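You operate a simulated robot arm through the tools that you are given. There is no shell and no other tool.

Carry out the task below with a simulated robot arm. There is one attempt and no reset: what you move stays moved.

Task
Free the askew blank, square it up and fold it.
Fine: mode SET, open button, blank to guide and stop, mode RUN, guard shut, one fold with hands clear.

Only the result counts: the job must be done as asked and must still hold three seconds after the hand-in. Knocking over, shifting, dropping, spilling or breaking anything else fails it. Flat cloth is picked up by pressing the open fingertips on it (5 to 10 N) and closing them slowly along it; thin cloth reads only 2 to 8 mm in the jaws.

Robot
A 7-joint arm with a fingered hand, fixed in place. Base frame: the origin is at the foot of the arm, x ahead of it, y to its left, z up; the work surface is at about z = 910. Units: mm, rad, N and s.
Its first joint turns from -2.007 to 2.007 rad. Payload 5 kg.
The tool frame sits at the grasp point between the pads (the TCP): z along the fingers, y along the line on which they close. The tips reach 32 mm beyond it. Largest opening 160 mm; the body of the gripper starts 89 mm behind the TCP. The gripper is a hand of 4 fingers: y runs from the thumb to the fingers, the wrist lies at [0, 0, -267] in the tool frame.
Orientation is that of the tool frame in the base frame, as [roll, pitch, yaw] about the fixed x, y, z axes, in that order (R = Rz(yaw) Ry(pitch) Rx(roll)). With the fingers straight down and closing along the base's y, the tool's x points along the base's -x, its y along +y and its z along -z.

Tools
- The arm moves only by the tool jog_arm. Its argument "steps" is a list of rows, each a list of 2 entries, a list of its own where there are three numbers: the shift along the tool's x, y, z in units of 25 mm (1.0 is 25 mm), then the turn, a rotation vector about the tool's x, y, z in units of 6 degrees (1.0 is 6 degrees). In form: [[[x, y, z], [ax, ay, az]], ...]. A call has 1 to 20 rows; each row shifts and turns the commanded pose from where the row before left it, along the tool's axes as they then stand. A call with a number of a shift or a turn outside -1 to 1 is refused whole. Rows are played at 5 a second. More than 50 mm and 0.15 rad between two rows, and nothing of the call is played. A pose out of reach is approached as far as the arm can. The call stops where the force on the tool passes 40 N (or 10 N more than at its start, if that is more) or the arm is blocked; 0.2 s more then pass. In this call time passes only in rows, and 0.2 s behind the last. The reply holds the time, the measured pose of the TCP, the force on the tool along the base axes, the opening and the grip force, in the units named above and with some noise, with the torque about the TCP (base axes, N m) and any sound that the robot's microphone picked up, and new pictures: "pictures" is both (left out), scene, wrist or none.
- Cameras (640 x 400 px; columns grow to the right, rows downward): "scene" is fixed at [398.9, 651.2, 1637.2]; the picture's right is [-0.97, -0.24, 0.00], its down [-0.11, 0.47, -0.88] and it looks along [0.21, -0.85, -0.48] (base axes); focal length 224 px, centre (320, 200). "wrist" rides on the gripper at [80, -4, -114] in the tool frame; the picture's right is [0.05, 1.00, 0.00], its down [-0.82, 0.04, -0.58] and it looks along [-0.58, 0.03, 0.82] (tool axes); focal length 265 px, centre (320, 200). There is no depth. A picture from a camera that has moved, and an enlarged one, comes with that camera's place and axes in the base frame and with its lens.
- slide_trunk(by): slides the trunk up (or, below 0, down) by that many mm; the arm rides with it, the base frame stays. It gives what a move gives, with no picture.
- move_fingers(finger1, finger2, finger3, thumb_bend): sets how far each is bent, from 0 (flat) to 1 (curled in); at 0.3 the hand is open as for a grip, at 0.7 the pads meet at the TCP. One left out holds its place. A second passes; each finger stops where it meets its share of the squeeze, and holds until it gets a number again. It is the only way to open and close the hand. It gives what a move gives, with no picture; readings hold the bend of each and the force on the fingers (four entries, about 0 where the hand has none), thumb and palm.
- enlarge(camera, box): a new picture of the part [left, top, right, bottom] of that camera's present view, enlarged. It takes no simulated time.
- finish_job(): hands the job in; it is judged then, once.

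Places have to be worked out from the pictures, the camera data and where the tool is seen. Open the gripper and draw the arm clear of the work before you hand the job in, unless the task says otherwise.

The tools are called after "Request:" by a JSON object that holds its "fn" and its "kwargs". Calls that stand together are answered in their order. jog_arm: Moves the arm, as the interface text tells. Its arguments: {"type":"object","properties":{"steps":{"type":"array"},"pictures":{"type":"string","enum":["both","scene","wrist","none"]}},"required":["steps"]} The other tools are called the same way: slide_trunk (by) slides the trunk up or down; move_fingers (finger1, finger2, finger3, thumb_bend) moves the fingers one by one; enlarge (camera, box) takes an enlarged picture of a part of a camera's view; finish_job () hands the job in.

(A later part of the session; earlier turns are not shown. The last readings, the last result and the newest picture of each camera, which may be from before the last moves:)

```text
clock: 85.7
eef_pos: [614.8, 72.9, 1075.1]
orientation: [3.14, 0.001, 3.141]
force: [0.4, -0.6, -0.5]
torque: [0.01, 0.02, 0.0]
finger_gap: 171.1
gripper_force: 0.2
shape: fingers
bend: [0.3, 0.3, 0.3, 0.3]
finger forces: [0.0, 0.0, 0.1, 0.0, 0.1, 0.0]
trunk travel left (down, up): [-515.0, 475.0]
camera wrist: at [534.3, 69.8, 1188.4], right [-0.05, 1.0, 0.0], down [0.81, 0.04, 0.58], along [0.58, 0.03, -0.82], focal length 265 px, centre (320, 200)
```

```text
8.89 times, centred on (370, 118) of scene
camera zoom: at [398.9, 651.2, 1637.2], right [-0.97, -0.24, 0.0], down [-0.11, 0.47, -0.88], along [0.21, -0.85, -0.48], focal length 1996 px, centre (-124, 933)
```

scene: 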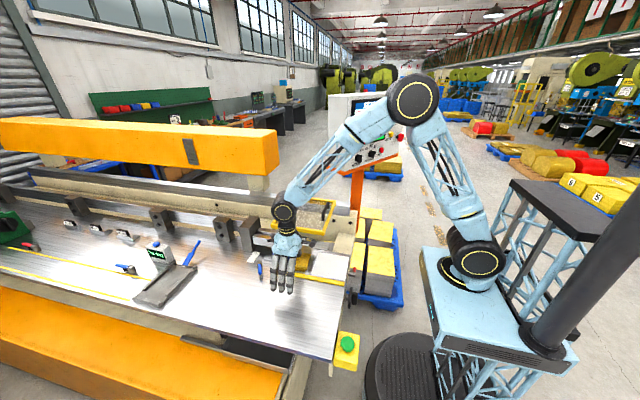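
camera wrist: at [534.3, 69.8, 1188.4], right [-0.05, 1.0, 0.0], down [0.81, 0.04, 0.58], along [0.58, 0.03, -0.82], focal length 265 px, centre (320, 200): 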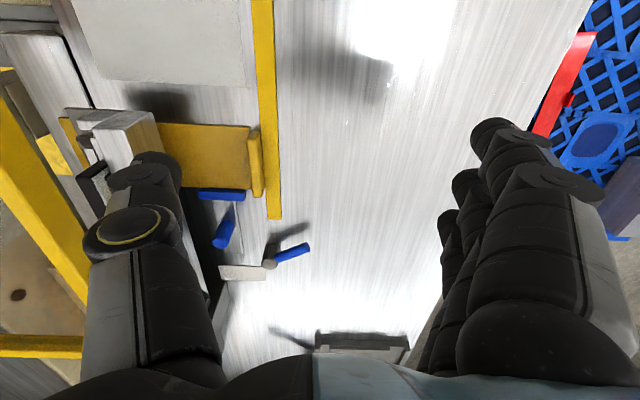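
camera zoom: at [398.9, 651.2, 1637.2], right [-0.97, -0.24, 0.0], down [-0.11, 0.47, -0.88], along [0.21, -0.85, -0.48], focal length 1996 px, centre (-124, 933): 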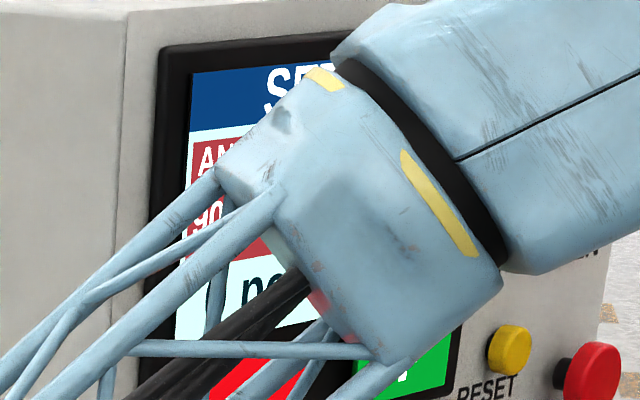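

Blank is flush with both the guide and the stop. Next I'll turn MODE back to RUN, so I'll rise and travel to the panel.

Request:
{"fn": "jog_arm", "kwargs": {"steps": [[[0.2, 0, -1], [0, 0, 0]], [[0.2, 0, -1], [0, 0, 0]], [[0.2, 0, -1], [0, 0, 0]], [[0.2, 0, -1], [0, 0, 0]], [[0.9, -0.98, -0.8], [0, 0, 0]], [[0.9, -0.98, -0.8], [0, 0, 0]], [[0.9, -0.98, -0.8], [0, 0, 0]], [[0.9, -0.98, -0.8], [0, 0, 0]], [[0.9, -0.98, -0.8], [0, 0, 0]], [[0.9, -0.98, -0.8], [0, 0, 0]], [[0.9, -0.98, -0.8], [0, 0, 0]], [[0.9, -0.98, -0.8], [0, 0, 0]], [[0.9, -0.98, -0.8], [0, 0, 0]]], "pictures": "none"}}

Request:
{"fn": "enlarge", "kwargs": {"camera": "scene", "box": [265, 190, 345, 285]}}

Request:
{"fn": "enlarge", "kwargs": {"camera": "scene", "box": [280, 240, 325, 285]}}

```text
clock: 88.5
eef_pos: [397.2, -144.9, 1351.3]
orientation: [3.14, -0.02, -3.136]
force: [0.1, 0.0, -0.1]
torque: [0.02, 0.01, -0.02]
finger_gap: 171.3
gripper_force: 0.0
shape: fingers
bend: [0.3, 0.3, 0.3, 0.3]
finger forces: [0.1, 0.1, 0.0, 0.0, 0.0, 0.1]
trunk travel left (down, up): [-515.0, 475.0]
```

```text
4.21 times, centred on (305, 238) of scene
camera zoom: at [398.9, 651.2, 1637.2], right [-0.97, -0.24, 0.0], down [-0.11, 0.47, -0.88], along [0.21, -0.85, -0.48], focal length 946 px, centre (383, 42)
```

zoom: 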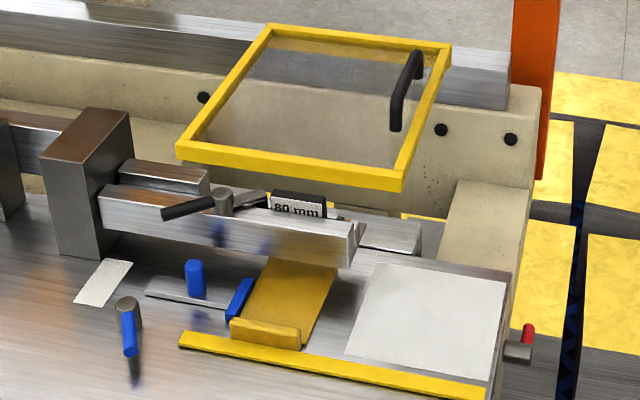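

```text
8.89 times, centred on (302, 262) of scene
camera zoom: at [398.9, 651.2, 1637.2], right [-0.97, -0.24, 0.0], down [-0.11, 0.47, -0.88], along [0.21, -0.85, -0.48], focal length 1996 px, centre (476, -356)
```

zoom: 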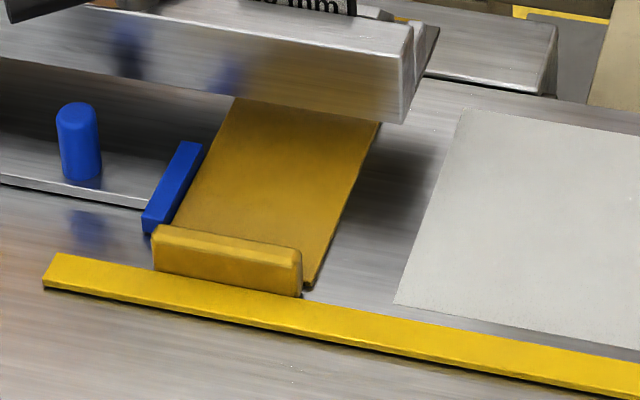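

The scene view confirms the blank sits against the blue guide and yellow stop. I'll now yaw to the panel and return to a pre-approach pose near MODE.

Request:
{"fn": "jog_arm", "kwargs": {"steps": [[[0, 0, 0], [0, -0.19, 1]], [[0, 0, 0], [0, 0, 1]], [[0, 0, 0], [0, 0, 1]], [[0, 0, 0], [0, 0, 1]], [[0, 0, 0], [0, 0, 1]], [[0, 0, 0], [0, 0, 0.98]], [[-0.423, -0.968, 0.124], [0, 0, 0]], [[-0.423, -0.968, 0.124], [0, 0, 0]], [[-0.423, -0.968, 0.124], [0, 0, 0]], [[-0.423, -0.968, 0.124], [0, 0, 0]], [[-0.423, -0.968, 0.124], [0, 0, 0]], [[-0.423, -0.968, 0.124], [0, 0, 0]], [[-0.423, -0.968, 0.124], [0, 0, 0]], [[-0.423, -0.968, 0.124], [0, 0, 0]], [[-0.423, -0.968, 0.124], [0, 0, 0]]], "pictures": "wrist"}}

```text
clock: 91.7
eef_pos: [345.7, -381.7, 1327.1]
orientation: [3.13, 0.017, 2.516]
force: [-0.6, -0.2, -0.6]
torque: [0.0, -0.02, 0.02]
finger_gap: 171.4
gripper_force: 0.0
shape: fingers
bend: [0.3, 0.3, 0.3, 0.3]
finger forces: [0.0, 0.0, 0.0, 0.1, 0.0, 0.0]
trunk travel left (down, up): [-515.0, 475.0]
camera wrist: at [275.4, -338.1, 1438.8], right [0.54, 0.84, 0.01], down [0.67, -0.44, 0.59], along [0.5, -0.31, -0.81], focal length 265 px, centre (320, 200)
```

wrist: 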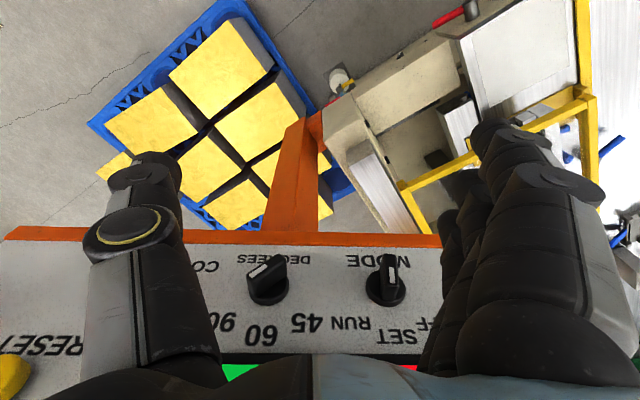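

MODE shows SET (upright). I'll tilt the hand 20° and check the finger's placement relative to the bar.

Request:
{"fn": "jog_arm", "kwargs": {"steps": [[[0, 0, 0], [0, -1, 0]], [[0, 0, 0], [0, -1, 0]], [[0, 0, 0], [0, -1, 0]], [[0, 0, 0], [0, -0.17, 0]]], "pictures": "none"}}

Request:
{"fn": "enlarge", "kwargs": {"camera": "wrist", "box": [240, 120, 480, 290]}}

```text
clock: 92.7
eef_pos: [345.3, -381.9, 1323.7]
orientation: [3.133, 0.345, 2.511]
force: [-0.6, 0.4, -0.5]
torque: [-0.01, 0.01, 0.01]
finger_gap: 171.3
gripper_force: 0.1
shape: fingers
bend: [0.3, 0.3, 0.3, 0.3]
finger forces: [0.1, 0.0, 0.0, 0.0, 0.0, 0.1]
trunk travel left (down, up): [-515.0, 475.0]
```

```text
2.35 times, centred on (360, 205) of wrist
camera zoom: at [249.2, -318.7, 1403.5], right [0.55, 0.84, -0.01], down [0.49, -0.31, 0.82], along [0.68, -0.45, -0.57], focal length 624 px, centre (226, 188)
```

zoom: 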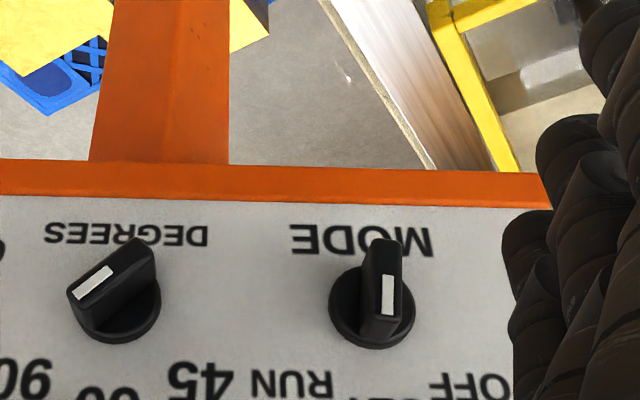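

The finger's inner face is about 28 mm left of the bar, at the right height. I'll move 60 mm toward the panel.

Request:
{"fn": "jog_arm", "kwargs": {"steps": [[[-0.752, 0, 0.271], [0, 0, 0]], [[-0.752, 0, 0.271], [0, 0, 0]], [[-0.752, 0, 0.271], [0, 0, 0]]], "pictures": "none"}}

Request:
{"fn": "enlarge", "kwargs": {"camera": "wrist", "box": [240, 120, 480, 290]}}

Request:
{"fn": "enlarge", "kwargs": {"camera": "scene", "box": [340, 85, 410, 175]}}

```text
clock: 93.5
eef_pos: [394.3, -416.0, 1327.9]
orientation: [3.13, 0.351, 2.511]
force: [0.4, -0.1, 0.1]
torque: [0.01, -0.02, 0.03]
finger_gap: 171.0
gripper_force: 0.0
shape: fingers
bend: [0.3, 0.3, 0.3, 0.3]
finger forces: [0.1, 0.1, 0.0, 0.0, 0.1, 0.0]
trunk travel left (down, up): [-515.0, 475.0]
```

```text
2.35 times, centred on (360, 205) of wrist
camera zoom: at [297.9, -353.6, 1405.9], right [0.55, 0.84, -0.01], down [0.48, -0.31, 0.82], along [0.69, -0.45, -0.57], focal length 624 px, centre (226, 188)
```

zoom: 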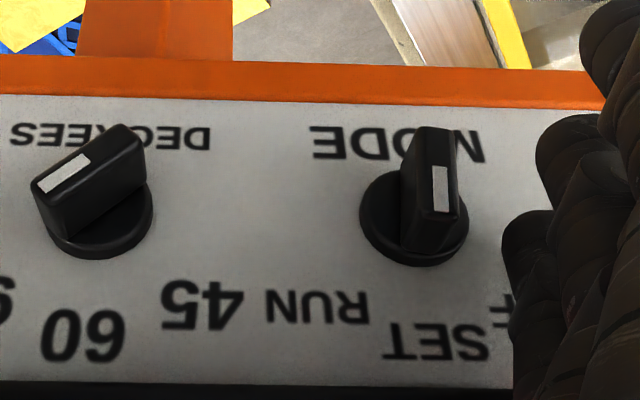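

```text
4.44 times, centred on (375, 130) of scene
camera zoom: at [398.9, 651.2, 1637.2], right [-0.97, -0.24, 0.0], down [-0.11, 0.47, -0.88], along [0.21, -0.85, -0.48], focal length 998 px, centre (76, 511)
```

zoom: 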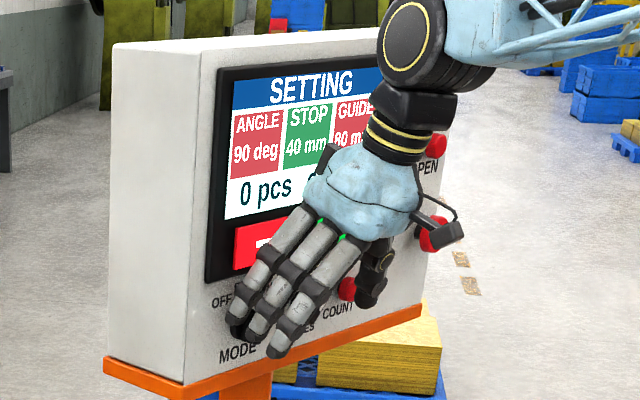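

The tip is a bit too high, near the bar's upper end. I'll lower 7 mm so that it overlaps the upper half, then approach from the left.

Request:
{"fn": "jog_arm", "kwargs": {"steps": [[[0.096, 0, 0.263], [0, 0, 0]], [[0, -0.3, 0], [0, 0, 0]], [[0, -0.3, 0], [0, 0, 0]]], "pictures": "none"}}

Request:
{"fn": "enlarge", "kwargs": {"camera": "wrist", "box": [320, 150, 480, 270]}}

```text
clock: 94.3
eef_pos: [384.5, -430.3, 1319.3]
orientation: [3.128, 0.349, 2.51]
force: [1.7, 1.2, 0.3]
torque: [-0.03, -0.02, 0.01]
finger_gap: 171.0
gripper_force: 1.2
shape: fingers
bend: [0.3, 0.3, 0.28, 0.3]
finger forces: [0.0, 0.0, 2.1, 0.0, 0.0, 0.0]
trunk travel left (down, up): [-515.0, 475.0]
```

```text
3.33 times, centred on (400, 210) of wrist
camera zoom: at [288.1, -365.4, 1397.6], right [0.55, 0.84, -0.01], down [0.48, -0.31, 0.82], along [0.69, -0.45, -0.57], focal length 885 px, centre (53, 167)
```

zoom: 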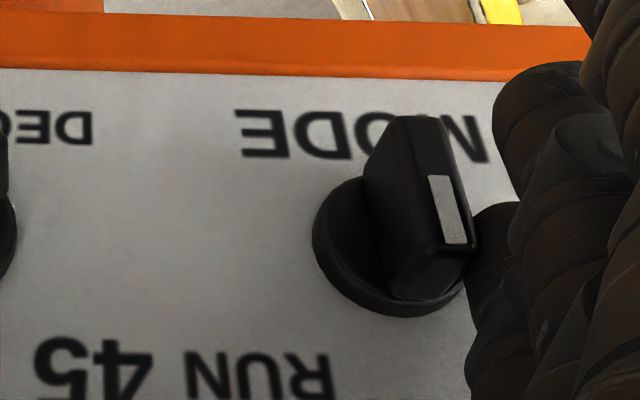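

Contact on the bar's upper half (2 N). I'll push right in small steps.

Request:
{"fn": "jog_arm", "kwargs": {"steps": [[[0, -0.2, 0], [0, 0, 0]], [[0, -0.2, 0], [0, 0, 0]]], "pictures": "none"}}

Request:
{"fn": "enlarge", "kwargs": {"camera": "wrist", "box": [320, 150, 480, 270]}}

```text
clock: 94.9
eef_pos: [378.7, -436.5, 1319.5]
orientation: [3.129, 0.349, 2.512]
force: [2.7, 1.8, 1.5]
torque: [0.09, -0.16, -0.09]
finger_gap: 171.3
gripper_force: 1.9
shape: fingers
bend: [0.3, 0.3, 0.26, 0.3]
finger forces: [0.0, 0.0, 3.3, 0.1, 0.0, 0.1]
trunk travel left (down, up): [-515.0, 475.0]
```

```text
3.33 times, centred on (400, 210) of wrist
camera zoom: at [282.1, -372.9, 1397.7], right [0.55, 0.84, -0.01], down [0.48, -0.31, 0.82], along [0.69, -0.45, -0.57], focal length 885 px, centre (53, 167)
```

zoom: 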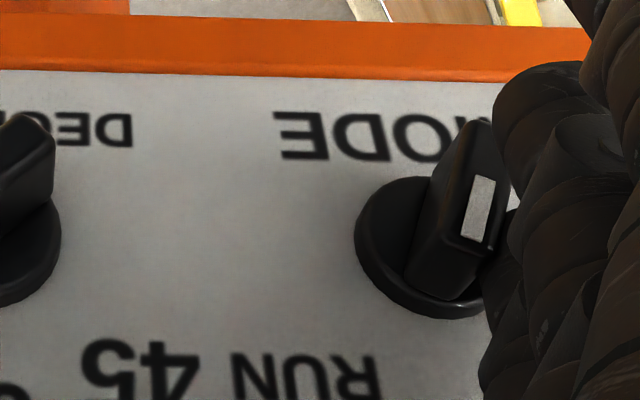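

The bar is turning toward RUN. I'll continue.

Request:
{"fn": "jog_arm", "kwargs": {"steps": [[[0, -0.2, 0], [0, 0, 0]], [[0, -0.2, 0], [0, 0, 0]]], "pictures": "none"}}

Request:
{"fn": "enlarge", "kwargs": {"camera": "wrist", "box": [320, 150, 480, 270]}}

```text
clock: 95.5
eef_pos: [373.5, -444.3, 1319.2]
orientation: [3.129, 0.35, 2.514]
force: [3.7, 4.8, 0.7]
torque: [0.12, -0.1, 0.17]
finger_gap: 171.2
gripper_force: 2.4
shape: fingers
bend: [0.3, 0.3, 0.23, 0.3]
finger forces: [0.1, 0.1, 4.9, 0.0, 0.0, 0.0]
trunk travel left (down, up): [-515.0, 475.0]
```

```text
3.33 times, centred on (400, 210) of wrist
camera zoom: at [276.9, -380.6, 1398.4], right [0.55, 0.84, -0.01], down [0.48, -0.31, 0.82], along [0.69, -0.45, -0.57], focal length 885 px, centre (53, 167)
```

zoom: 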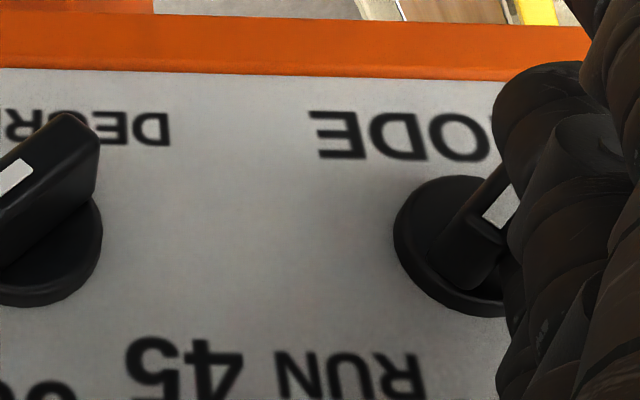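

Request:
{"fn": "jog_arm", "kwargs": {"steps": [[[0, -0.2, 0], [0, 0, 0]], [[0, -0.2, 0], [0, 0, 0]]], "pictures": "none"}}

Request:
{"fn": "enlarge", "kwargs": {"camera": "wrist", "box": [320, 150, 480, 270]}}

Request:
{"fn": "enlarge", "kwargs": {"camera": "scene", "box": [340, 85, 410, 175]}}

```text
clock: 96.1
eef_pos: [368.6, -451.7, 1319.3]
orientation: [3.131, 0.35, 2.51]
force: [6.3, 6.9, 1.9]
torque: [0.19, -0.21, 0.12]
finger_gap: 171.0
gripper_force: 3.7
shape: fingers
bend: [0.3, 0.3, 0.19, 0.3]
finger forces: [0.0, 0.0, 7.9, 0.0, 0.0, 0.0]
trunk travel left (down, up): [-515.0, 475.0]
```

```text
3.33 times, centred on (400, 210) of wrist
camera zoom: at [271.5, -388.0, 1398.7], right [0.55, 0.84, -0.01], down [0.48, -0.31, 0.82], along [0.69, -0.45, -0.57], focal length 885 px, centre (53, 167)
```

zoom: 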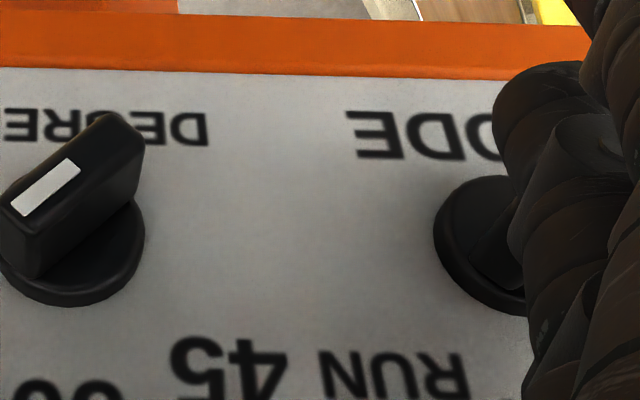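

```text
4.44 times, centred on (375, 130) of scene
camera zoom: at [398.9, 651.2, 1637.2], right [-0.97, -0.24, 0.0], down [-0.11, 0.47, -0.88], along [0.21, -0.85, -0.48], focal length 998 px, centre (76, 511)
```

zoom: 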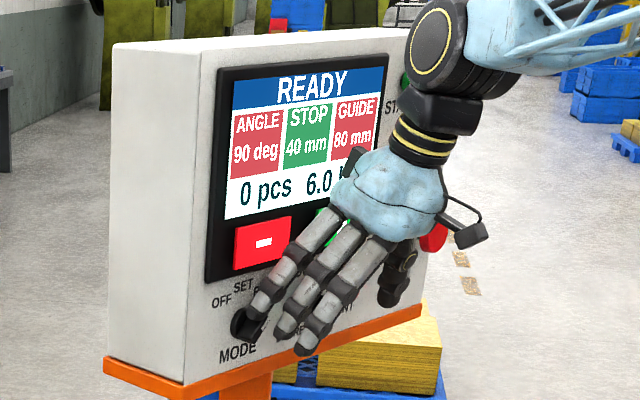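

READY is displayed: mode RUN is set. I'll back off left and away from the knob, then inspect the guard's hinge area from here.

Request:
{"fn": "jog_arm", "kwargs": {"steps": [[[0, 0.5, 0], [0, 0, 0]], [[0.5, 0.3, -0.18], [0, 0, 0]], [[0.94, 0, -0.34], [0, 0, 0]], [[0.94, 0, -0.34], [0, 0, 0]]], "pictures": "wrist"}}

Request:
{"fn": "enlarge", "kwargs": {"camera": "wrist", "box": [300, 0, 640, 200]}}

Request:
{"fn": "enlarge", "kwargs": {"camera": "scene", "box": [340, 85, 410, 175]}}

```text
clock: 97.1
eef_pos: [326.2, -400.2, 1319.1]
orientation: [3.13, 0.346, 2.511]
force: [0.6, 0.4, 0.1]
torque: [-0.03, 0.01, 0.01]
finger_gap: 171.2
gripper_force: 0.2
shape: fingers
bend: [0.3, 0.3, 0.3, 0.3]
finger forces: [0.0, 0.0, 0.1, 0.1, 0.0, 0.0]
trunk travel left (down, up): [-515.0, 475.0]
camera wrist: at [229.7, -336.5, 1398.1], right [0.55, 0.84, -0.01], down [0.48, -0.31, 0.82], along [0.68, -0.45, -0.57], focal length 265 px, centre (320, 200)
```

wrist: 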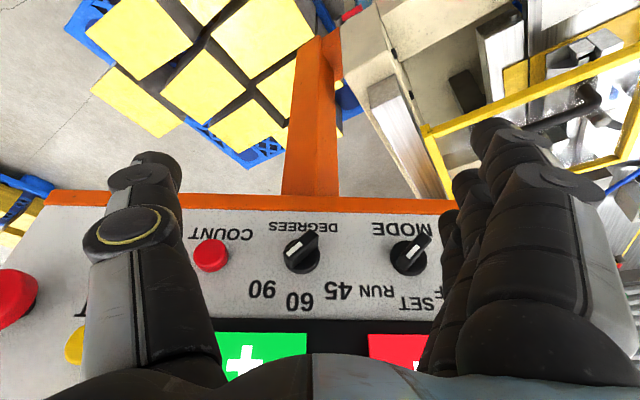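

```text
1.88 times, centred on (470, 100) of wrist
camera zoom: at [229.7, -336.5, 1398.1], right [0.55, 0.84, -0.01], down [0.48, -0.31, 0.82], along [0.68, -0.45, -0.57], focal length 500 px, centre (38, 388)
```

zoom: 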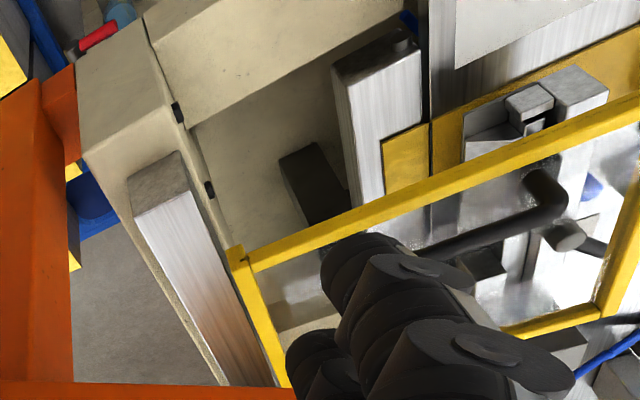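

```text
4.44 times, centred on (375, 130) of scene
camera zoom: at [398.9, 651.2, 1637.2], right [-0.97, -0.24, 0.0], down [-0.11, 0.47, -0.88], along [0.21, -0.85, -0.48], focal length 998 px, centre (76, 511)
```

zoom: 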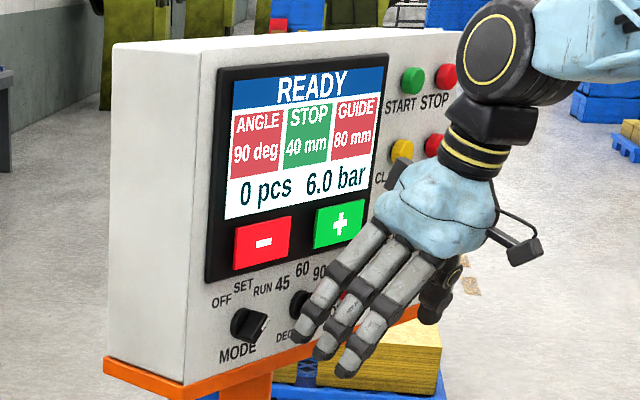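

READY persists and MODE reads RUN. To be sure that the guard is really shut, and not just standing slightly open, I'll return above the machine and test it with a light press on its front rail.

Request:
{"fn": "jog_arm", "kwargs": {"steps": [[[0.3, 1, 0], [0, 0.83, 0]], [[0.3, 1, 0], [0, 0.83, 0]], [[0.3, 1, 0], [0, 0.83, 0]], [[0.3, 1, 0], [0, 0.81, 0]], [[0, 0.8, 0], [0, 0, -1]], [[0, 0.8, 0], [0, 0, -1]], [[0, 0.8, 0], [0, 0, -1]], [[0, 0.8, 0], [0, 0, -1]], [[0, 0.8, 0], [0, 0, -1]], [[0, 0.8, 0], [0, 0, -1]]], "pictures": "none"}}

```text
clock: 99.3
eef_pos: [402.2, -190.2, 1313.9]
orientation: [3.137, 0.011, -3.139]
force: [0.1, -0.9, 0.4]
torque: [-0.02, 0.02, 0.02]
finger_gap: 171.3
gripper_force: 0.0
shape: fingers
bend: [0.3, 0.3, 0.3, 0.3]
finger forces: [0.0, 0.1, 0.0, 0.0, 0.0, 0.1]
trunk travel left (down, up): [-515.0, 475.0]
```

Request:
{"fn": "jog_arm", "kwargs": {"steps": [[[-0.872, 0.764, 0.456], [0, 0.1, 0]], [[-0.872, 0.764, 0.456], [0, 0, 0]], [[-0.872, 0.764, 0.456], [0, 0, 0]], [[-0.872, 0.764, 0.456], [0, 0, 0]], [[-0.872, 0.764, 0.456], [0, 0, 0]], [[-0.872, 0.764, 0.456], [0, 0, 0]], [[-0.872, 0.764, 0.456], [0, 0, 0]], [[-0.872, 0.764, 0.456], [0, 0, 0]], [[-0.872, 0.764, 0.456], [0, 0, 0]], [[-0.872, 0.764, 0.456], [0, 0, 0]]], "pictures": "both"}}

Request:
{"fn": "enlarge", "kwargs": {"camera": "wrist", "box": [0, 0, 340, 260]}}

```text
clock: 101.5
eef_pos: [620.6, 0.9, 1201.8]
orientation: [3.133, -0.002, -3.139]
force: [-0.3, 0.5, 0.0]
torque: [-0.03, 0.02, 0.02]
finger_gap: 171.0
gripper_force: 0.0
shape: fingers
bend: [0.3, 0.3, 0.3, 0.3]
finger forces: [0.0, 0.0, 0.1, 0.1, 0.0, 0.0]
trunk travel left (down, up): [-515.0, 475.0]
camera wrist: at [539.9, -4.3, 1315.3], right [-0.05, 1.0, 0.01], down [0.82, 0.04, 0.58], along [0.58, 0.04, -0.82], focal length 265 px, centre (320, 200)
```

scene: 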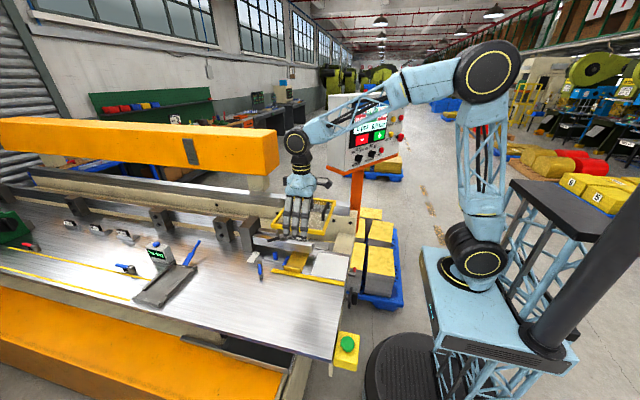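
wrist: 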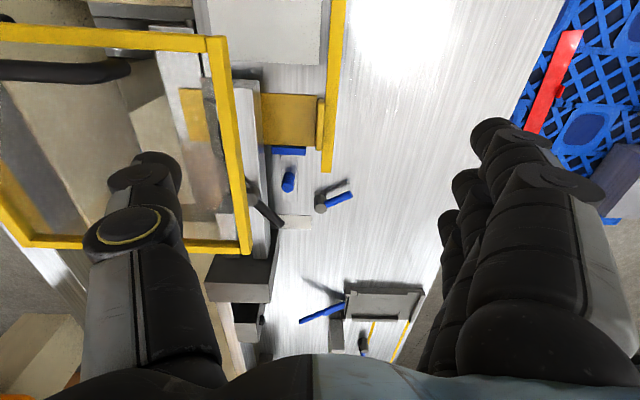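

```text
1.54 times, centred on (170, 130) of wrist
camera zoom: at [539.9, -4.3, 1315.3], right [-0.05, 1.0, 0.01], down [0.82, 0.04, 0.58], along [0.58, 0.04, -0.82], focal length 408 px, centre (551, 308)
```

zoom: 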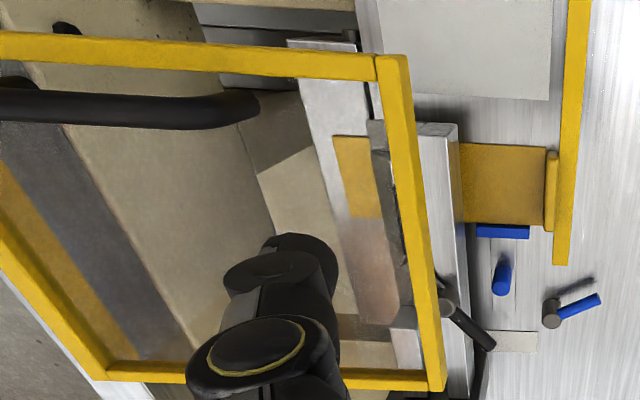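

The guard's front rail runs at y≈−76 to −95, top z≈1075. I'll place the thumb over it and lower gently with force monitoring.

Request:
{"fn": "jog_arm", "kwargs": {"steps": [[[0, 0.32, 0.8], [0, 0, 0]], [[0, 0, 0.8], [0, 0, 0]], [[0, 0, 0.8], [0, 0, 0]], [[0, 0, 0.6], [0, 0, 0]]], "pictures": "wrist"}}

Request:
{"fn": "enlarge", "kwargs": {"camera": "wrist", "box": [0, 60, 300, 260]}}

Request:
{"fn": "enlarge", "kwargs": {"camera": "scene", "box": [260, 180, 350, 260]}}

```text
clock: 102.5
eef_pos: [620.8, 8.8, 1128.6]
orientation: [3.135, -0.003, -3.14]
force: [0.6, 0.4, 1.2]
torque: [0.0, 0.02, -0.01]
finger_gap: 171.3
gripper_force: 0.1
shape: fingers
bend: [0.3, 0.3, 0.3, 0.3]
finger forces: [0.0, 0.1, 0.0, 0.0, 0.1, 0.1]
trunk travel left (down, up): [-515.0, 475.0]
camera wrist: at [539.6, 3.5, 1240.7], right [-0.05, 1.0, 0.01], down [0.82, 0.04, 0.58], along [0.58, 0.04, -0.82], focal length 265 px, centre (320, 200)
```

wrist: 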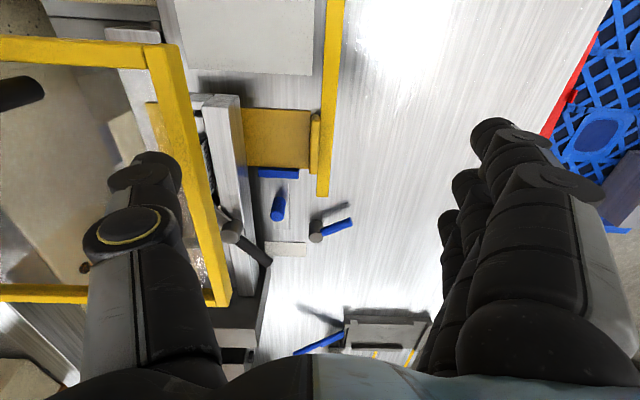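

```text
2.00 times, centred on (150, 160) of wrist
camera zoom: at [539.6, 3.5, 1240.7], right [-0.05, 1.0, 0.01], down [0.82, 0.04, 0.58], along [0.58, 0.04, -0.82], focal length 531 px, centre (660, 280)
```

zoom: 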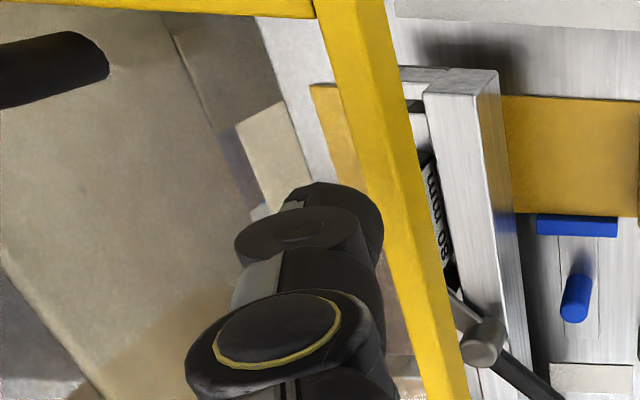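

```text
5.00 times, centred on (305, 220) of scene
camera zoom: at [398.9, 651.2, 1637.2], right [-0.97, -0.24, 0.0], down [-0.11, 0.47, -0.88], along [0.21, -0.85, -0.48], focal length 1123 px, centre (395, 100)
```

zoom: 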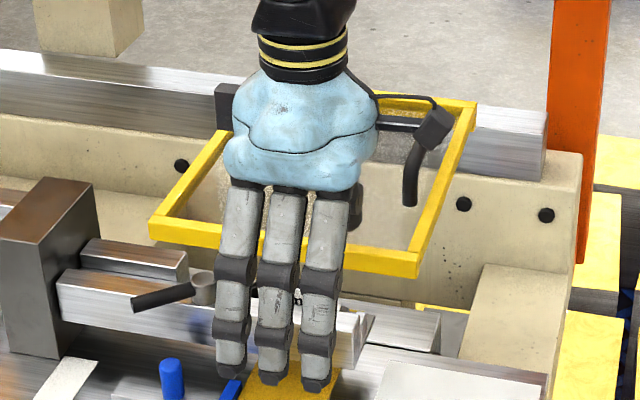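

The thumb is about 14 mm short of the rail's centre line. I'll shift and then descend in small steps.

Request:
{"fn": "jog_arm", "kwargs": {"steps": [[[0, 0.56, 0], [0, 0, 0]], [[0, 0, 0.3], [0, 0, 0]], [[0, 0, 0.16], [0, 0, 0]], [[0, 0, 0.16], [0, 0, 0]]], "pictures": "none"}}

Request:
{"fn": "enlarge", "kwargs": {"camera": "wrist", "box": [0, 60, 300, 260]}}

```text
clock: 103.5
eef_pos: [621.0, 23.1, 1112.4]
orientation: [3.135, 0.0, -3.139]
force: [0.2, -0.2, -0.2]
torque: [0.04, -0.02, -0.01]
finger_gap: 171.4
gripper_force: 0.1
shape: fingers
bend: [0.3, 0.3, 0.3, 0.3]
finger forces: [0.0, 0.0, 0.1, 0.0, 0.0, 0.0]
trunk travel left (down, up): [-515.0, 475.0]
```

```text
2.00 times, centred on (150, 160) of wrist
camera zoom: at [540.2, 19.0, 1225.3], right [-0.05, 1.0, 0.01], down [0.82, 0.04, 0.58], along [0.58, 0.04, -0.82], focal length 531 px, centre (660, 280)
```

zoom: 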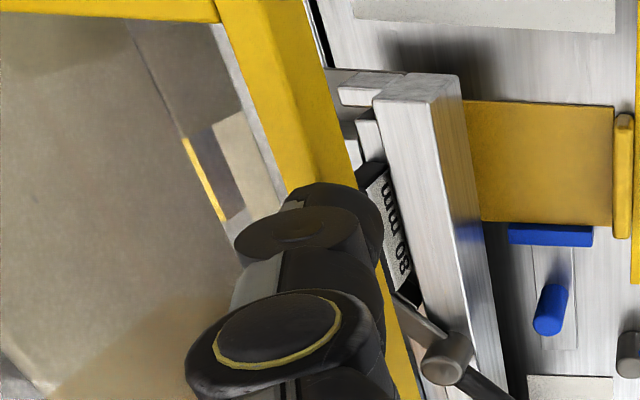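

Request:
{"fn": "jog_arm", "kwargs": {"steps": [[[0, 0, 0.12], [0, 0, 0]], [[0, 0, 0.12], [0, 0, 0]]], "pictures": "none"}}

Request:
{"fn": "jog_arm", "kwargs": {"steps": [[[0, 0, 0.12], [0, 0, 0]], [[0, 0, 0.12], [0, 0, 0]]], "pictures": "none"}}

```text
clock: 104.1
eef_pos: [620.9, 25.4, 1105.7]
orientation: [3.134, 0.001, -3.14]
force: [-1.2, 1.4, 4.8]
torque: [-0.53, 0.01, -0.01]
finger_gap: 171.8
gripper_force: 2.9
shape: fingers
bend: [0.3, 0.3, 0.3, 0.3]
finger forces: [0.1, 0.1, 0.1, 0.1, 5.6, 0.1]
trunk travel left (down, up): [-515.0, 475.0]
```

```text
clock: 104.7
eef_pos: [622.4, 28.8, 1102.6]
orientation: [3.135, 0.009, -3.136]
force: [-1.5, 8.8, 21.4]
torque: [-2.05, 0.13, -0.18]
finger_gap: 175.0
gripper_force: 11.9
shape: fingers
bend: [0.3, 0.3, 0.3, 0.29]
finger forces: [0.0, 0.1, 0.1, 0.0, 23.9, 0.1]
trunk travel left (down, up): [-515.0, 475.0]
stopped in row 2: the force on the tool passed its limit at 42 N (the readings are from after the stop); the commanded pose is now the measured one
```

The guard resists firmly, which means it's resting at its lower limit and is shut. I'll lift off and check that nothing shifted.

Request:
{"fn": "jog_arm", "kwargs": {"steps": [[[0, 0, -0.6], [0, 0, 0]], [[0, 0, -1], [0, 0, 0]], [[0, 0, -1], [0, 0, 0]], [[0.6, 0, -1], [0, 0, 0]], [[0.8, 0, -1], [0, 0, 0]]], "pictures": "both"}}

Request:
{"fn": "enlarge", "kwargs": {"camera": "scene", "box": [330, 85, 410, 175]}}

Request:
{"fn": "enlarge", "kwargs": {"camera": "wrist", "box": [0, 0, 340, 260]}}

```text
clock: 105.9
eef_pos: [586.5, 23.5, 1217.9]
orientation: [3.135, 0.006, -3.137]
force: [0.4, 0.0, 0.4]
torque: [0.02, -0.02, 0.02]
finger_gap: 171.5
gripper_force: 0.1
shape: fingers
bend: [0.3, 0.3, 0.3, 0.3]
finger forces: [0.0, 0.1, 0.0, 0.0, 0.0, 0.0]
trunk travel left (down, up): [-515.0, 475.0]
camera wrist: at [505.1, 18.0, 1330.4], right [-0.06, 1.0, 0.01], down [0.81, 0.04, 0.58], along [0.58, 0.04, -0.81], focal length 265 px, centre (320, 200)
```

scene: 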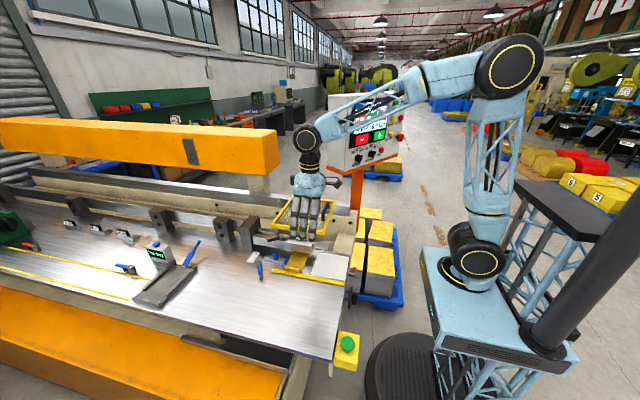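
wrist: 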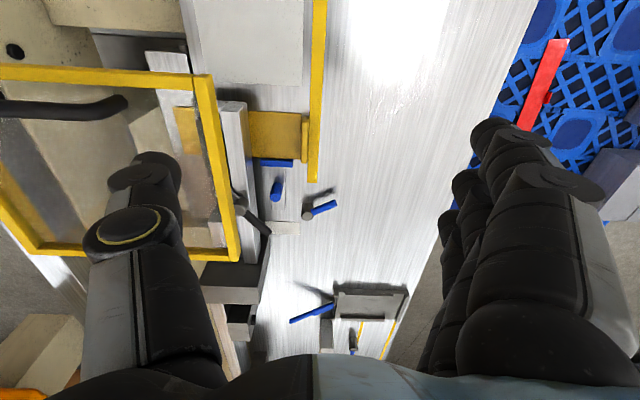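

```text
4.44 times, centred on (370, 130) of scene
camera zoom: at [398.9, 651.2, 1637.2], right [-0.97, -0.24, 0.0], down [-0.11, 0.47, -0.88], along [0.21, -0.85, -0.48], focal length 998 px, centre (98, 511)
```

zoom: 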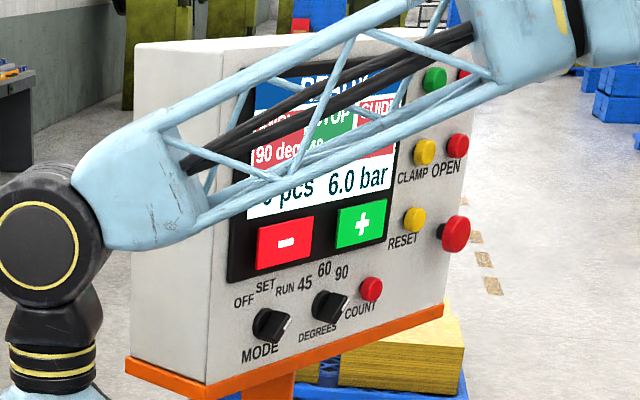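

```text
1.54 times, centred on (170, 130) of wrist
camera zoom: at [505.1, 18.0, 1330.4], right [-0.06, 1.0, 0.01], down [0.81, 0.04, 0.58], along [0.58, 0.04, -0.81], focal length 408 px, centre (551, 308)
```

zoom: 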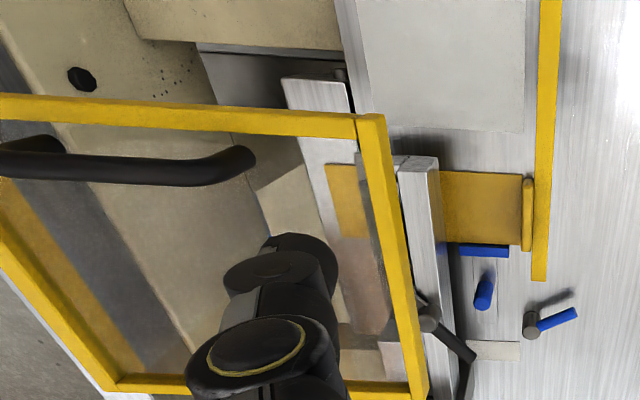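

Guard unchanged and the status is ready. The last step is one fold by pressing START from the panel, with the hand well clear of the machine. I'll travel there in the posture used for OPEN.

Request:
{"fn": "jog_arm", "kwargs": {"steps": [[[0.744, -0.692, -0.928], [0, 0, 0]], [[0.744, -0.692, -0.928], [0, 0, 0]], [[0.744, -0.692, -0.928], [0, 0, 0]], [[0.744, -0.692, -0.928], [0, 0, 0]], [[0.744, -0.692, -0.928], [0, 0, 0]], [[0.744, -0.692, -0.928], [0, 0, 0]], [[0.744, -0.692, -0.928], [0, 0, 0]], [[0.744, -0.692, -0.928], [0, 0, 0]], [[0.744, -0.692, -0.928], [0, 0, 0]], [[0.744, -0.692, -0.928], [0, 0, 0]], [[0, 0, 0], [0, 0, 0.9]], [[0, 0, 0], [0, 0, 0.9]], [[0, 0, 0], [0, 0, 0.9]], [[0, 0, 0], [0, 0, 0.9]], [[0, 0, 0], [0, 0, 0.9]], [[0, 0, 0], [0, 0, 0.92]]], "pictures": "none"}}

```text
clock: 109.3
eef_pos: [400.1, -151.3, 1445.6]
orientation: [3.132, 0.0, 2.578]
force: [-0.1, 0.8, 0.1]
torque: [0.02, -0.02, -0.01]
finger_gap: 171.2
gripper_force: 0.0
shape: fingers
bend: [0.3, 0.3, 0.3, 0.3]
finger forces: [0.1, 0.0, 0.0, 0.1, 0.1, 0.1]
trunk travel left (down, up): [-515.0, 475.0]
```

Request:
{"fn": "jog_arm", "kwargs": {"steps": [[[-0.142, -1, -0.19], [0, 0, 0]], [[-0.142, -1, -0.19], [0, 0, 0]], [[-0.142, -1, -0.19], [0, 0, 0]], [[-0.142, -1, -0.19], [0, 0, 0]], [[-0.142, -1, -0.19], [0, 0, 0]], [[-0.142, -1, -0.19], [0, 0, 0]], [[-0.142, -1, -0.19], [0, 0, 0]], [[-0.142, -1, -0.19], [0, 0, 0]], [[-0.142, -1, -0.19], [0, 0, 0]], [[-0.142, -1, -0.19], [0, 0, 0]], [[-0.142, -1, -0.19], [0, 0, 0]], [[-0.142, -1, -0.19], [0, 0, 0]], [[-0.142, -1, -0.19], [0, 0, 0]], [[-0.142, -1, -0.19], [0, 0, 0]], [[-0.142, -1, -0.19], [0, 0, 0]], [[-0.142, -1, -0.19], [0, 0, 0]], [[-0.142, -1, -0.19], [0, 0, 0]], [[-0.142, -1, -0.19], [0, 0, 0]], [[-0.142, -1, -0.19], [0, 0, 0]], [[-0.142, -1, -0.19], [0, 0, 0]]], "pictures": "none"}}

Request:
{"fn": "jog_arm", "kwargs": {"steps": [[[0, 0, 0], [0, -0.95, 0]], [[0, 0, 0], [0, -0.95, 0]], [[0, 0, 0], [0, -0.92, 0]]], "pictures": "wrist"}}

Request:
{"fn": "enlarge", "kwargs": {"camera": "scene", "box": [360, 60, 440, 140]}}

Request:
{"fn": "enlarge", "kwargs": {"camera": "wrist", "box": [320, 100, 540, 290]}}

```text
clock: 113.5
eef_pos: [191.8, -611.8, 1536.3]
orientation: [3.132, 0.001, 2.577]
force: [-0.6, -0.1, 0.4]
torque: [0.05, 0.0, -0.01]
finger_gap: 171.2
gripper_force: 0.1
shape: fingers
bend: [0.3, 0.3, 0.3, 0.3]
finger forces: [0.1, 0.0, 0.0, 0.1, 0.1, 0.0]
trunk travel left (down, up): [-515.0, 475.0]
```

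```text
clock: 114.3
eef_pos: [193.7, -611.1, 1538.9]
orientation: [3.133, 0.297, 2.576]
force: [0.6, 0.1, 0.2]
torque: [-0.02, 0.0, 0.01]
finger_gap: 171.1
gripper_force: 0.0
shape: fingers
bend: [0.3, 0.3, 0.3, 0.3]
finger forces: [0.0, 0.0, 0.0, 0.1, 0.1, 0.0]
trunk travel left (down, up): [-515.0, 475.0]
camera wrist: at [96.1, -555.8, 1622.6], right [0.49, 0.87, -0.01], down [0.54, -0.3, 0.79], along [0.69, -0.39, -0.61], focal length 265 px, centre (320, 200)
```

wrist: 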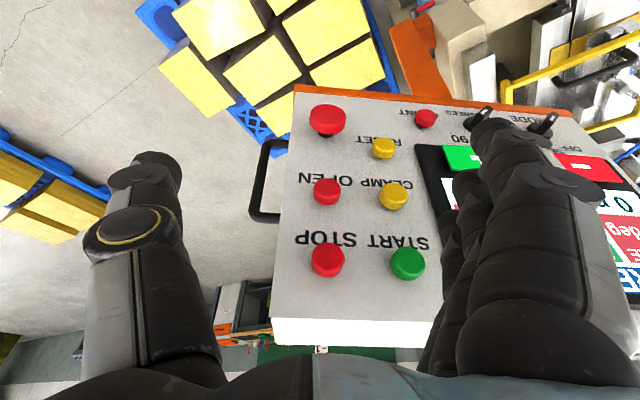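

```text
5.00 times, centred on (400, 100) of scene
camera zoom: at [398.9, 651.2, 1637.2], right [-0.97, -0.24, 0.0], down [-0.11, 0.47, -0.88], along [0.21, -0.85, -0.48], focal length 1123 px, centre (-80, 700)
```

zoom: 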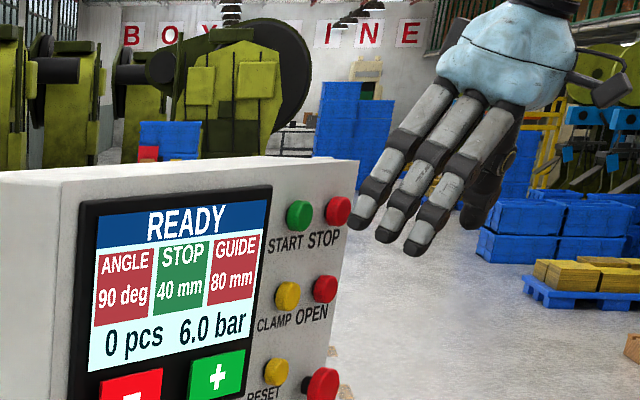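

```text
2.11 times, centred on (430, 195) of wrist
camera zoom: at [96.1, -555.8, 1622.6], right [0.49, 0.87, -0.01], down [0.54, -0.3, 0.79], along [0.69, -0.39, -0.61], focal length 559 px, centre (88, 210)
```

zoom: 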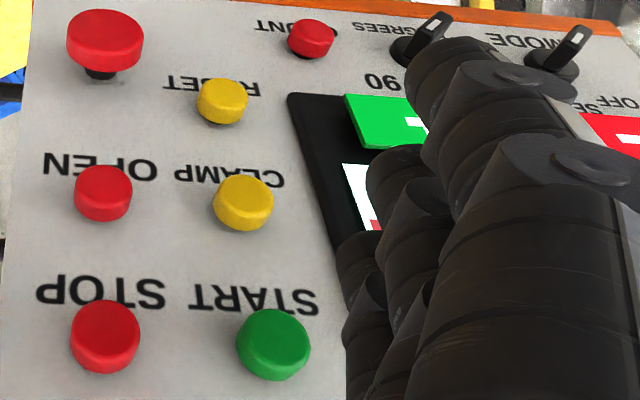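

Everything is visible: START is at about [322, −597, 1525]. I'll make the small correction and close in along the normal, stopping short of contact.

Request:
{"fn": "jog_arm", "kwargs": {"steps": [[[-0.035, -0.18, -0.115], [0, 0, 0]], [[-0.764, -0.028, 0.235], [0, 0, 0]], [[-0.764, -0.028, 0.235], [0, 0, 0]]], "pictures": "none"}}

Request:
{"fn": "enlarge", "kwargs": {"camera": "scene", "box": [370, 70, 430, 130]}}

Request:
{"fn": "enlarge", "kwargs": {"camera": "wrist", "box": [320, 100, 540, 290]}}

```text
clock: 115.1
eef_pos: [224.5, -639.0, 1538.4]
orientation: [3.133, 0.296, 2.576]
force: [-0.2, -0.2, 0.1]
torque: [0.02, 0.02, 0.01]
finger_gap: 171.3
gripper_force: 0.1
shape: fingers
bend: [0.3, 0.3, 0.3, 0.3]
finger forces: [0.0, 0.1, 0.0, 0.0, 0.0, 0.0]
trunk travel left (down, up): [-515.0, 475.0]
```

```text
6.67 times, centred on (400, 100) of scene
camera zoom: at [398.9, 651.2, 1637.2], right [-0.97, -0.24, 0.0], down [-0.11, 0.47, -0.88], along [0.21, -0.85, -0.48], focal length 1497 px, centre (-213, 867)
```

zoom: 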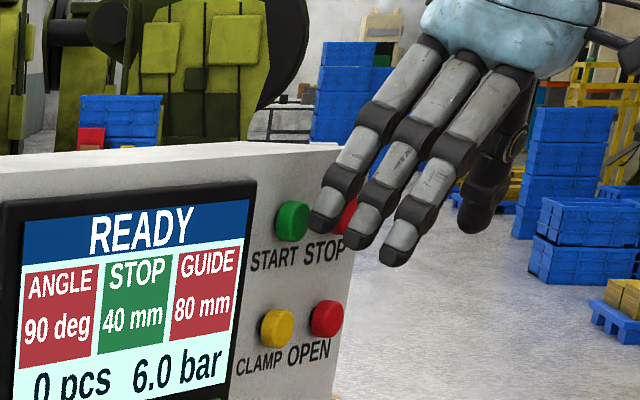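

```text
2.11 times, centred on (430, 195) of wrist
camera zoom: at [127.8, -584.1, 1624.1], right [0.49, 0.87, -0.01], down [0.54, -0.3, 0.79], along [0.69, -0.39, -0.61], focal length 559 px, centre (88, 210)
```

zoom: 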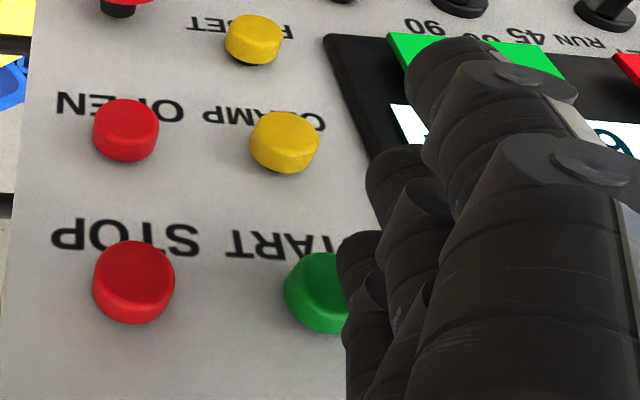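

The fingertip is in the same relative position as for the OPEN press. Before pressing, a last look at the blank and guard.

Request:
{"fn": "enlarge", "kwargs": {"camera": "scene", "box": [265, 190, 345, 285]}}

Request:
{"fn": "enlarge", "kwargs": {"camera": "scene", "box": [283, 245, 318, 280]}}

```text
4.21 times, centred on (305, 238) of scene
camera zoom: at [398.9, 651.2, 1637.2], right [-0.97, -0.24, 0.0], down [-0.11, 0.47, -0.88], along [0.21, -0.85, -0.48], focal length 946 px, centre (383, 42)
```

zoom: 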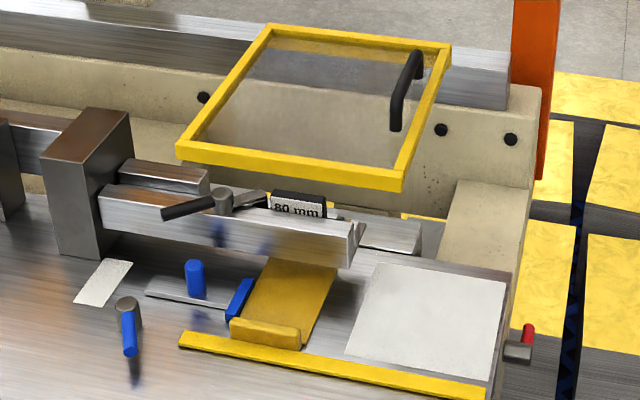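

```text
11.43 times, centred on (300, 262) of scene
camera zoom: at [398.9, 651.2, 1637.2], right [-0.97, -0.24, 0.0], down [-0.11, 0.47, -0.88], along [0.21, -0.85, -0.48], focal length 2566 px, centre (543, -514)
```

zoom: 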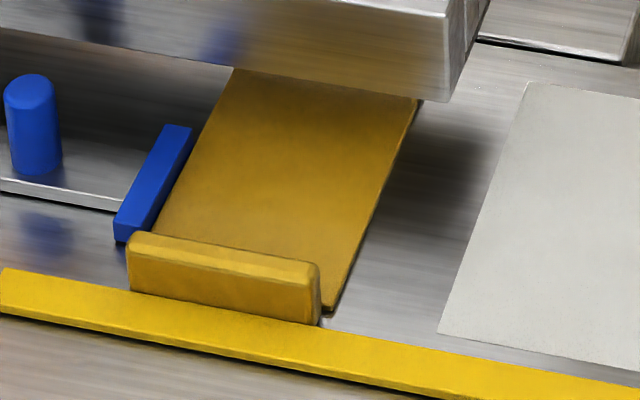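

Blank still seated against guide and stop. Pressing START now.

Request:
{"fn": "jog_arm", "kwargs": {"steps": [[[-0.2, -0.007, 0.06], [0, 0, 0]], [[-0.2, -0.007, 0.06], [0, 0, 0]]], "pictures": "none"}}

Request:
{"fn": "jog_arm", "kwargs": {"steps": [[[-0.15, -0.005, 0.045], [0, 0, 0]], [[-0.15, -0.005, 0.045], [0, 0, 0]]], "pictures": "none"}}

Request:
{"fn": "enlarge", "kwargs": {"camera": "scene", "box": [370, 70, 430, 130]}}

```text
clock: 115.7
eef_pos: [231.8, -645.4, 1540.1]
orientation: [3.133, 0.295, 2.577]
force: [-1.1, 0.5, -0.4]
torque: [-0.01, 0.04, 0.13]
finger_gap: 171.2
gripper_force: 0.3
shape: fingers
bend: [0.3, 0.3, 0.3, 0.3]
finger forces: [0.0, 0.1, 1.2, 0.0, 0.0, 0.1]
trunk travel left (down, up): [-515.0, 475.0]
```

```text
clock: 116.3
eef_pos: [237.3, -648.8, 1541.4]
orientation: [3.134, 0.296, 2.577]
force: [-6.5, 4.4, -2.3]
torque: [-0.08, 0.28, 0.73]
finger_gap: 171.3
gripper_force: 4.1
shape: fingers
bend: [0.3, 0.3, 0.3, 0.3]
finger forces: [0.0, 0.1, 8.1, 0.1, 0.1, 0.0]
trunk travel left (down, up): [-515.0, 475.0]
heard: click
```

```text
6.67 times, centred on (400, 100) of scene
camera zoom: at [398.9, 651.2, 1637.2], right [-0.97, -0.24, 0.0], down [-0.11, 0.47, -0.88], along [0.21, -0.85, -0.48], focal length 1497 px, centre (-213, 867)
```

zoom: 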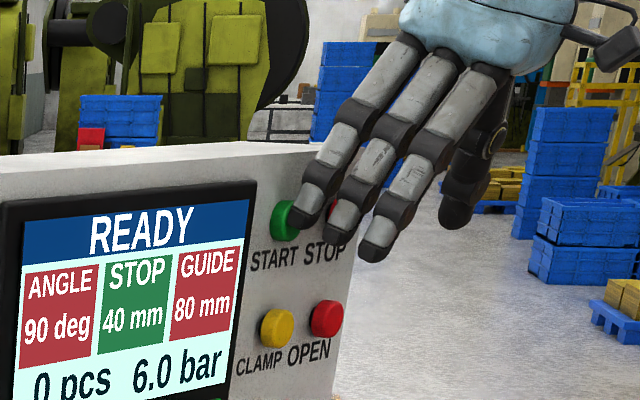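

A click was heard. I'll release the button and watch the machine.

Request:
{"fn": "jog_arm", "kwargs": {"steps": [[[0.477, 0.018, -0.147], [0, 0, 0]], [[0.955, 0.035, -0.294], [0, 0, 0]], [[0.955, 0.035, -0.294], [0, 0, 0]]], "pictures": "scene"}}

Request:
{"fn": "enlarge", "kwargs": {"camera": "scene", "box": [330, 75, 420, 175]}}

Request:
{"fn": "enlarge", "kwargs": {"camera": "scene", "box": [265, 190, 345, 285]}}

```text
clock: 117.1
eef_pos: [185.0, -615.1, 1541.3]
orientation: [3.134, 0.296, 2.576]
force: [-0.7, 0.3, 0.4]
torque: [0.02, -0.01, 0.0]
finger_gap: 171.3
gripper_force: 0.0
shape: fingers
bend: [0.3, 0.3, 0.3, 0.3]
finger forces: [0.0, 0.0, 0.0, 0.1, 0.1, 0.0]
trunk travel left (down, up): [-515.0, 475.0]
```

scene: 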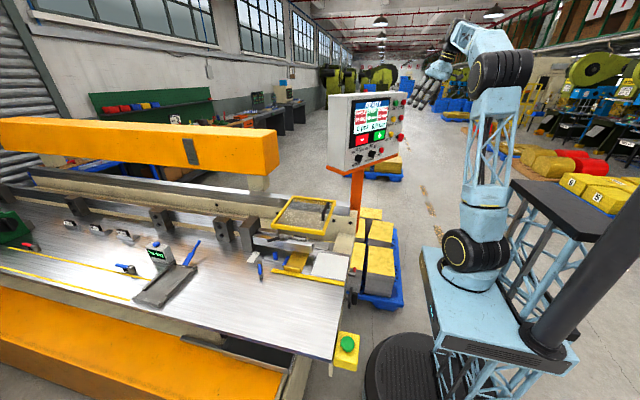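

```text
4.00 times, centred on (375, 125) of scene
camera zoom: at [398.9, 651.2, 1637.2], right [-0.97, -0.24, 0.0], down [-0.11, 0.47, -0.88], along [0.21, -0.85, -0.48], focal length 898 px, centre (100, 500)
```

zoom: 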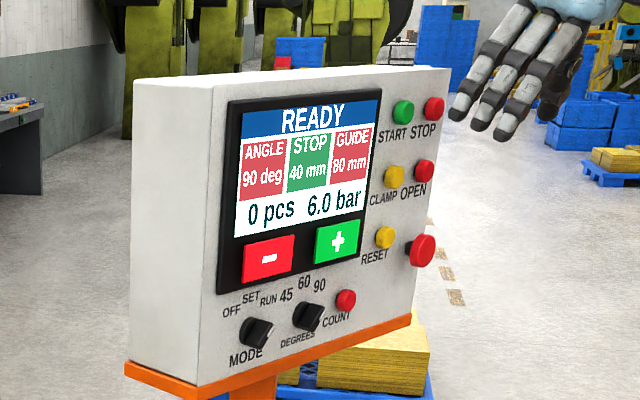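

```text
4.21 times, centred on (305, 238) of scene
camera zoom: at [398.9, 651.2, 1637.2], right [-0.97, -0.24, 0.0], down [-0.11, 0.47, -0.88], along [0.21, -0.85, -0.48], focal length 946 px, centre (383, 42)
```

zoom: 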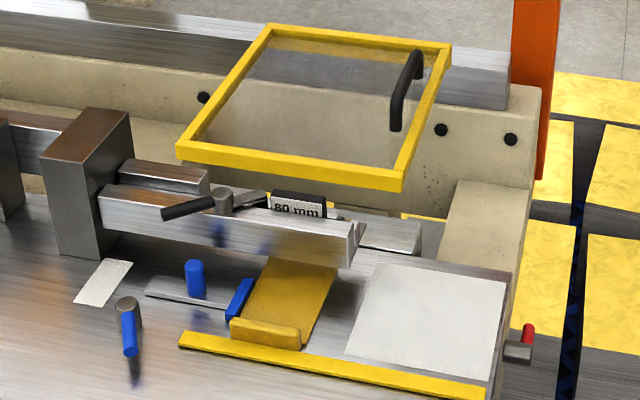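

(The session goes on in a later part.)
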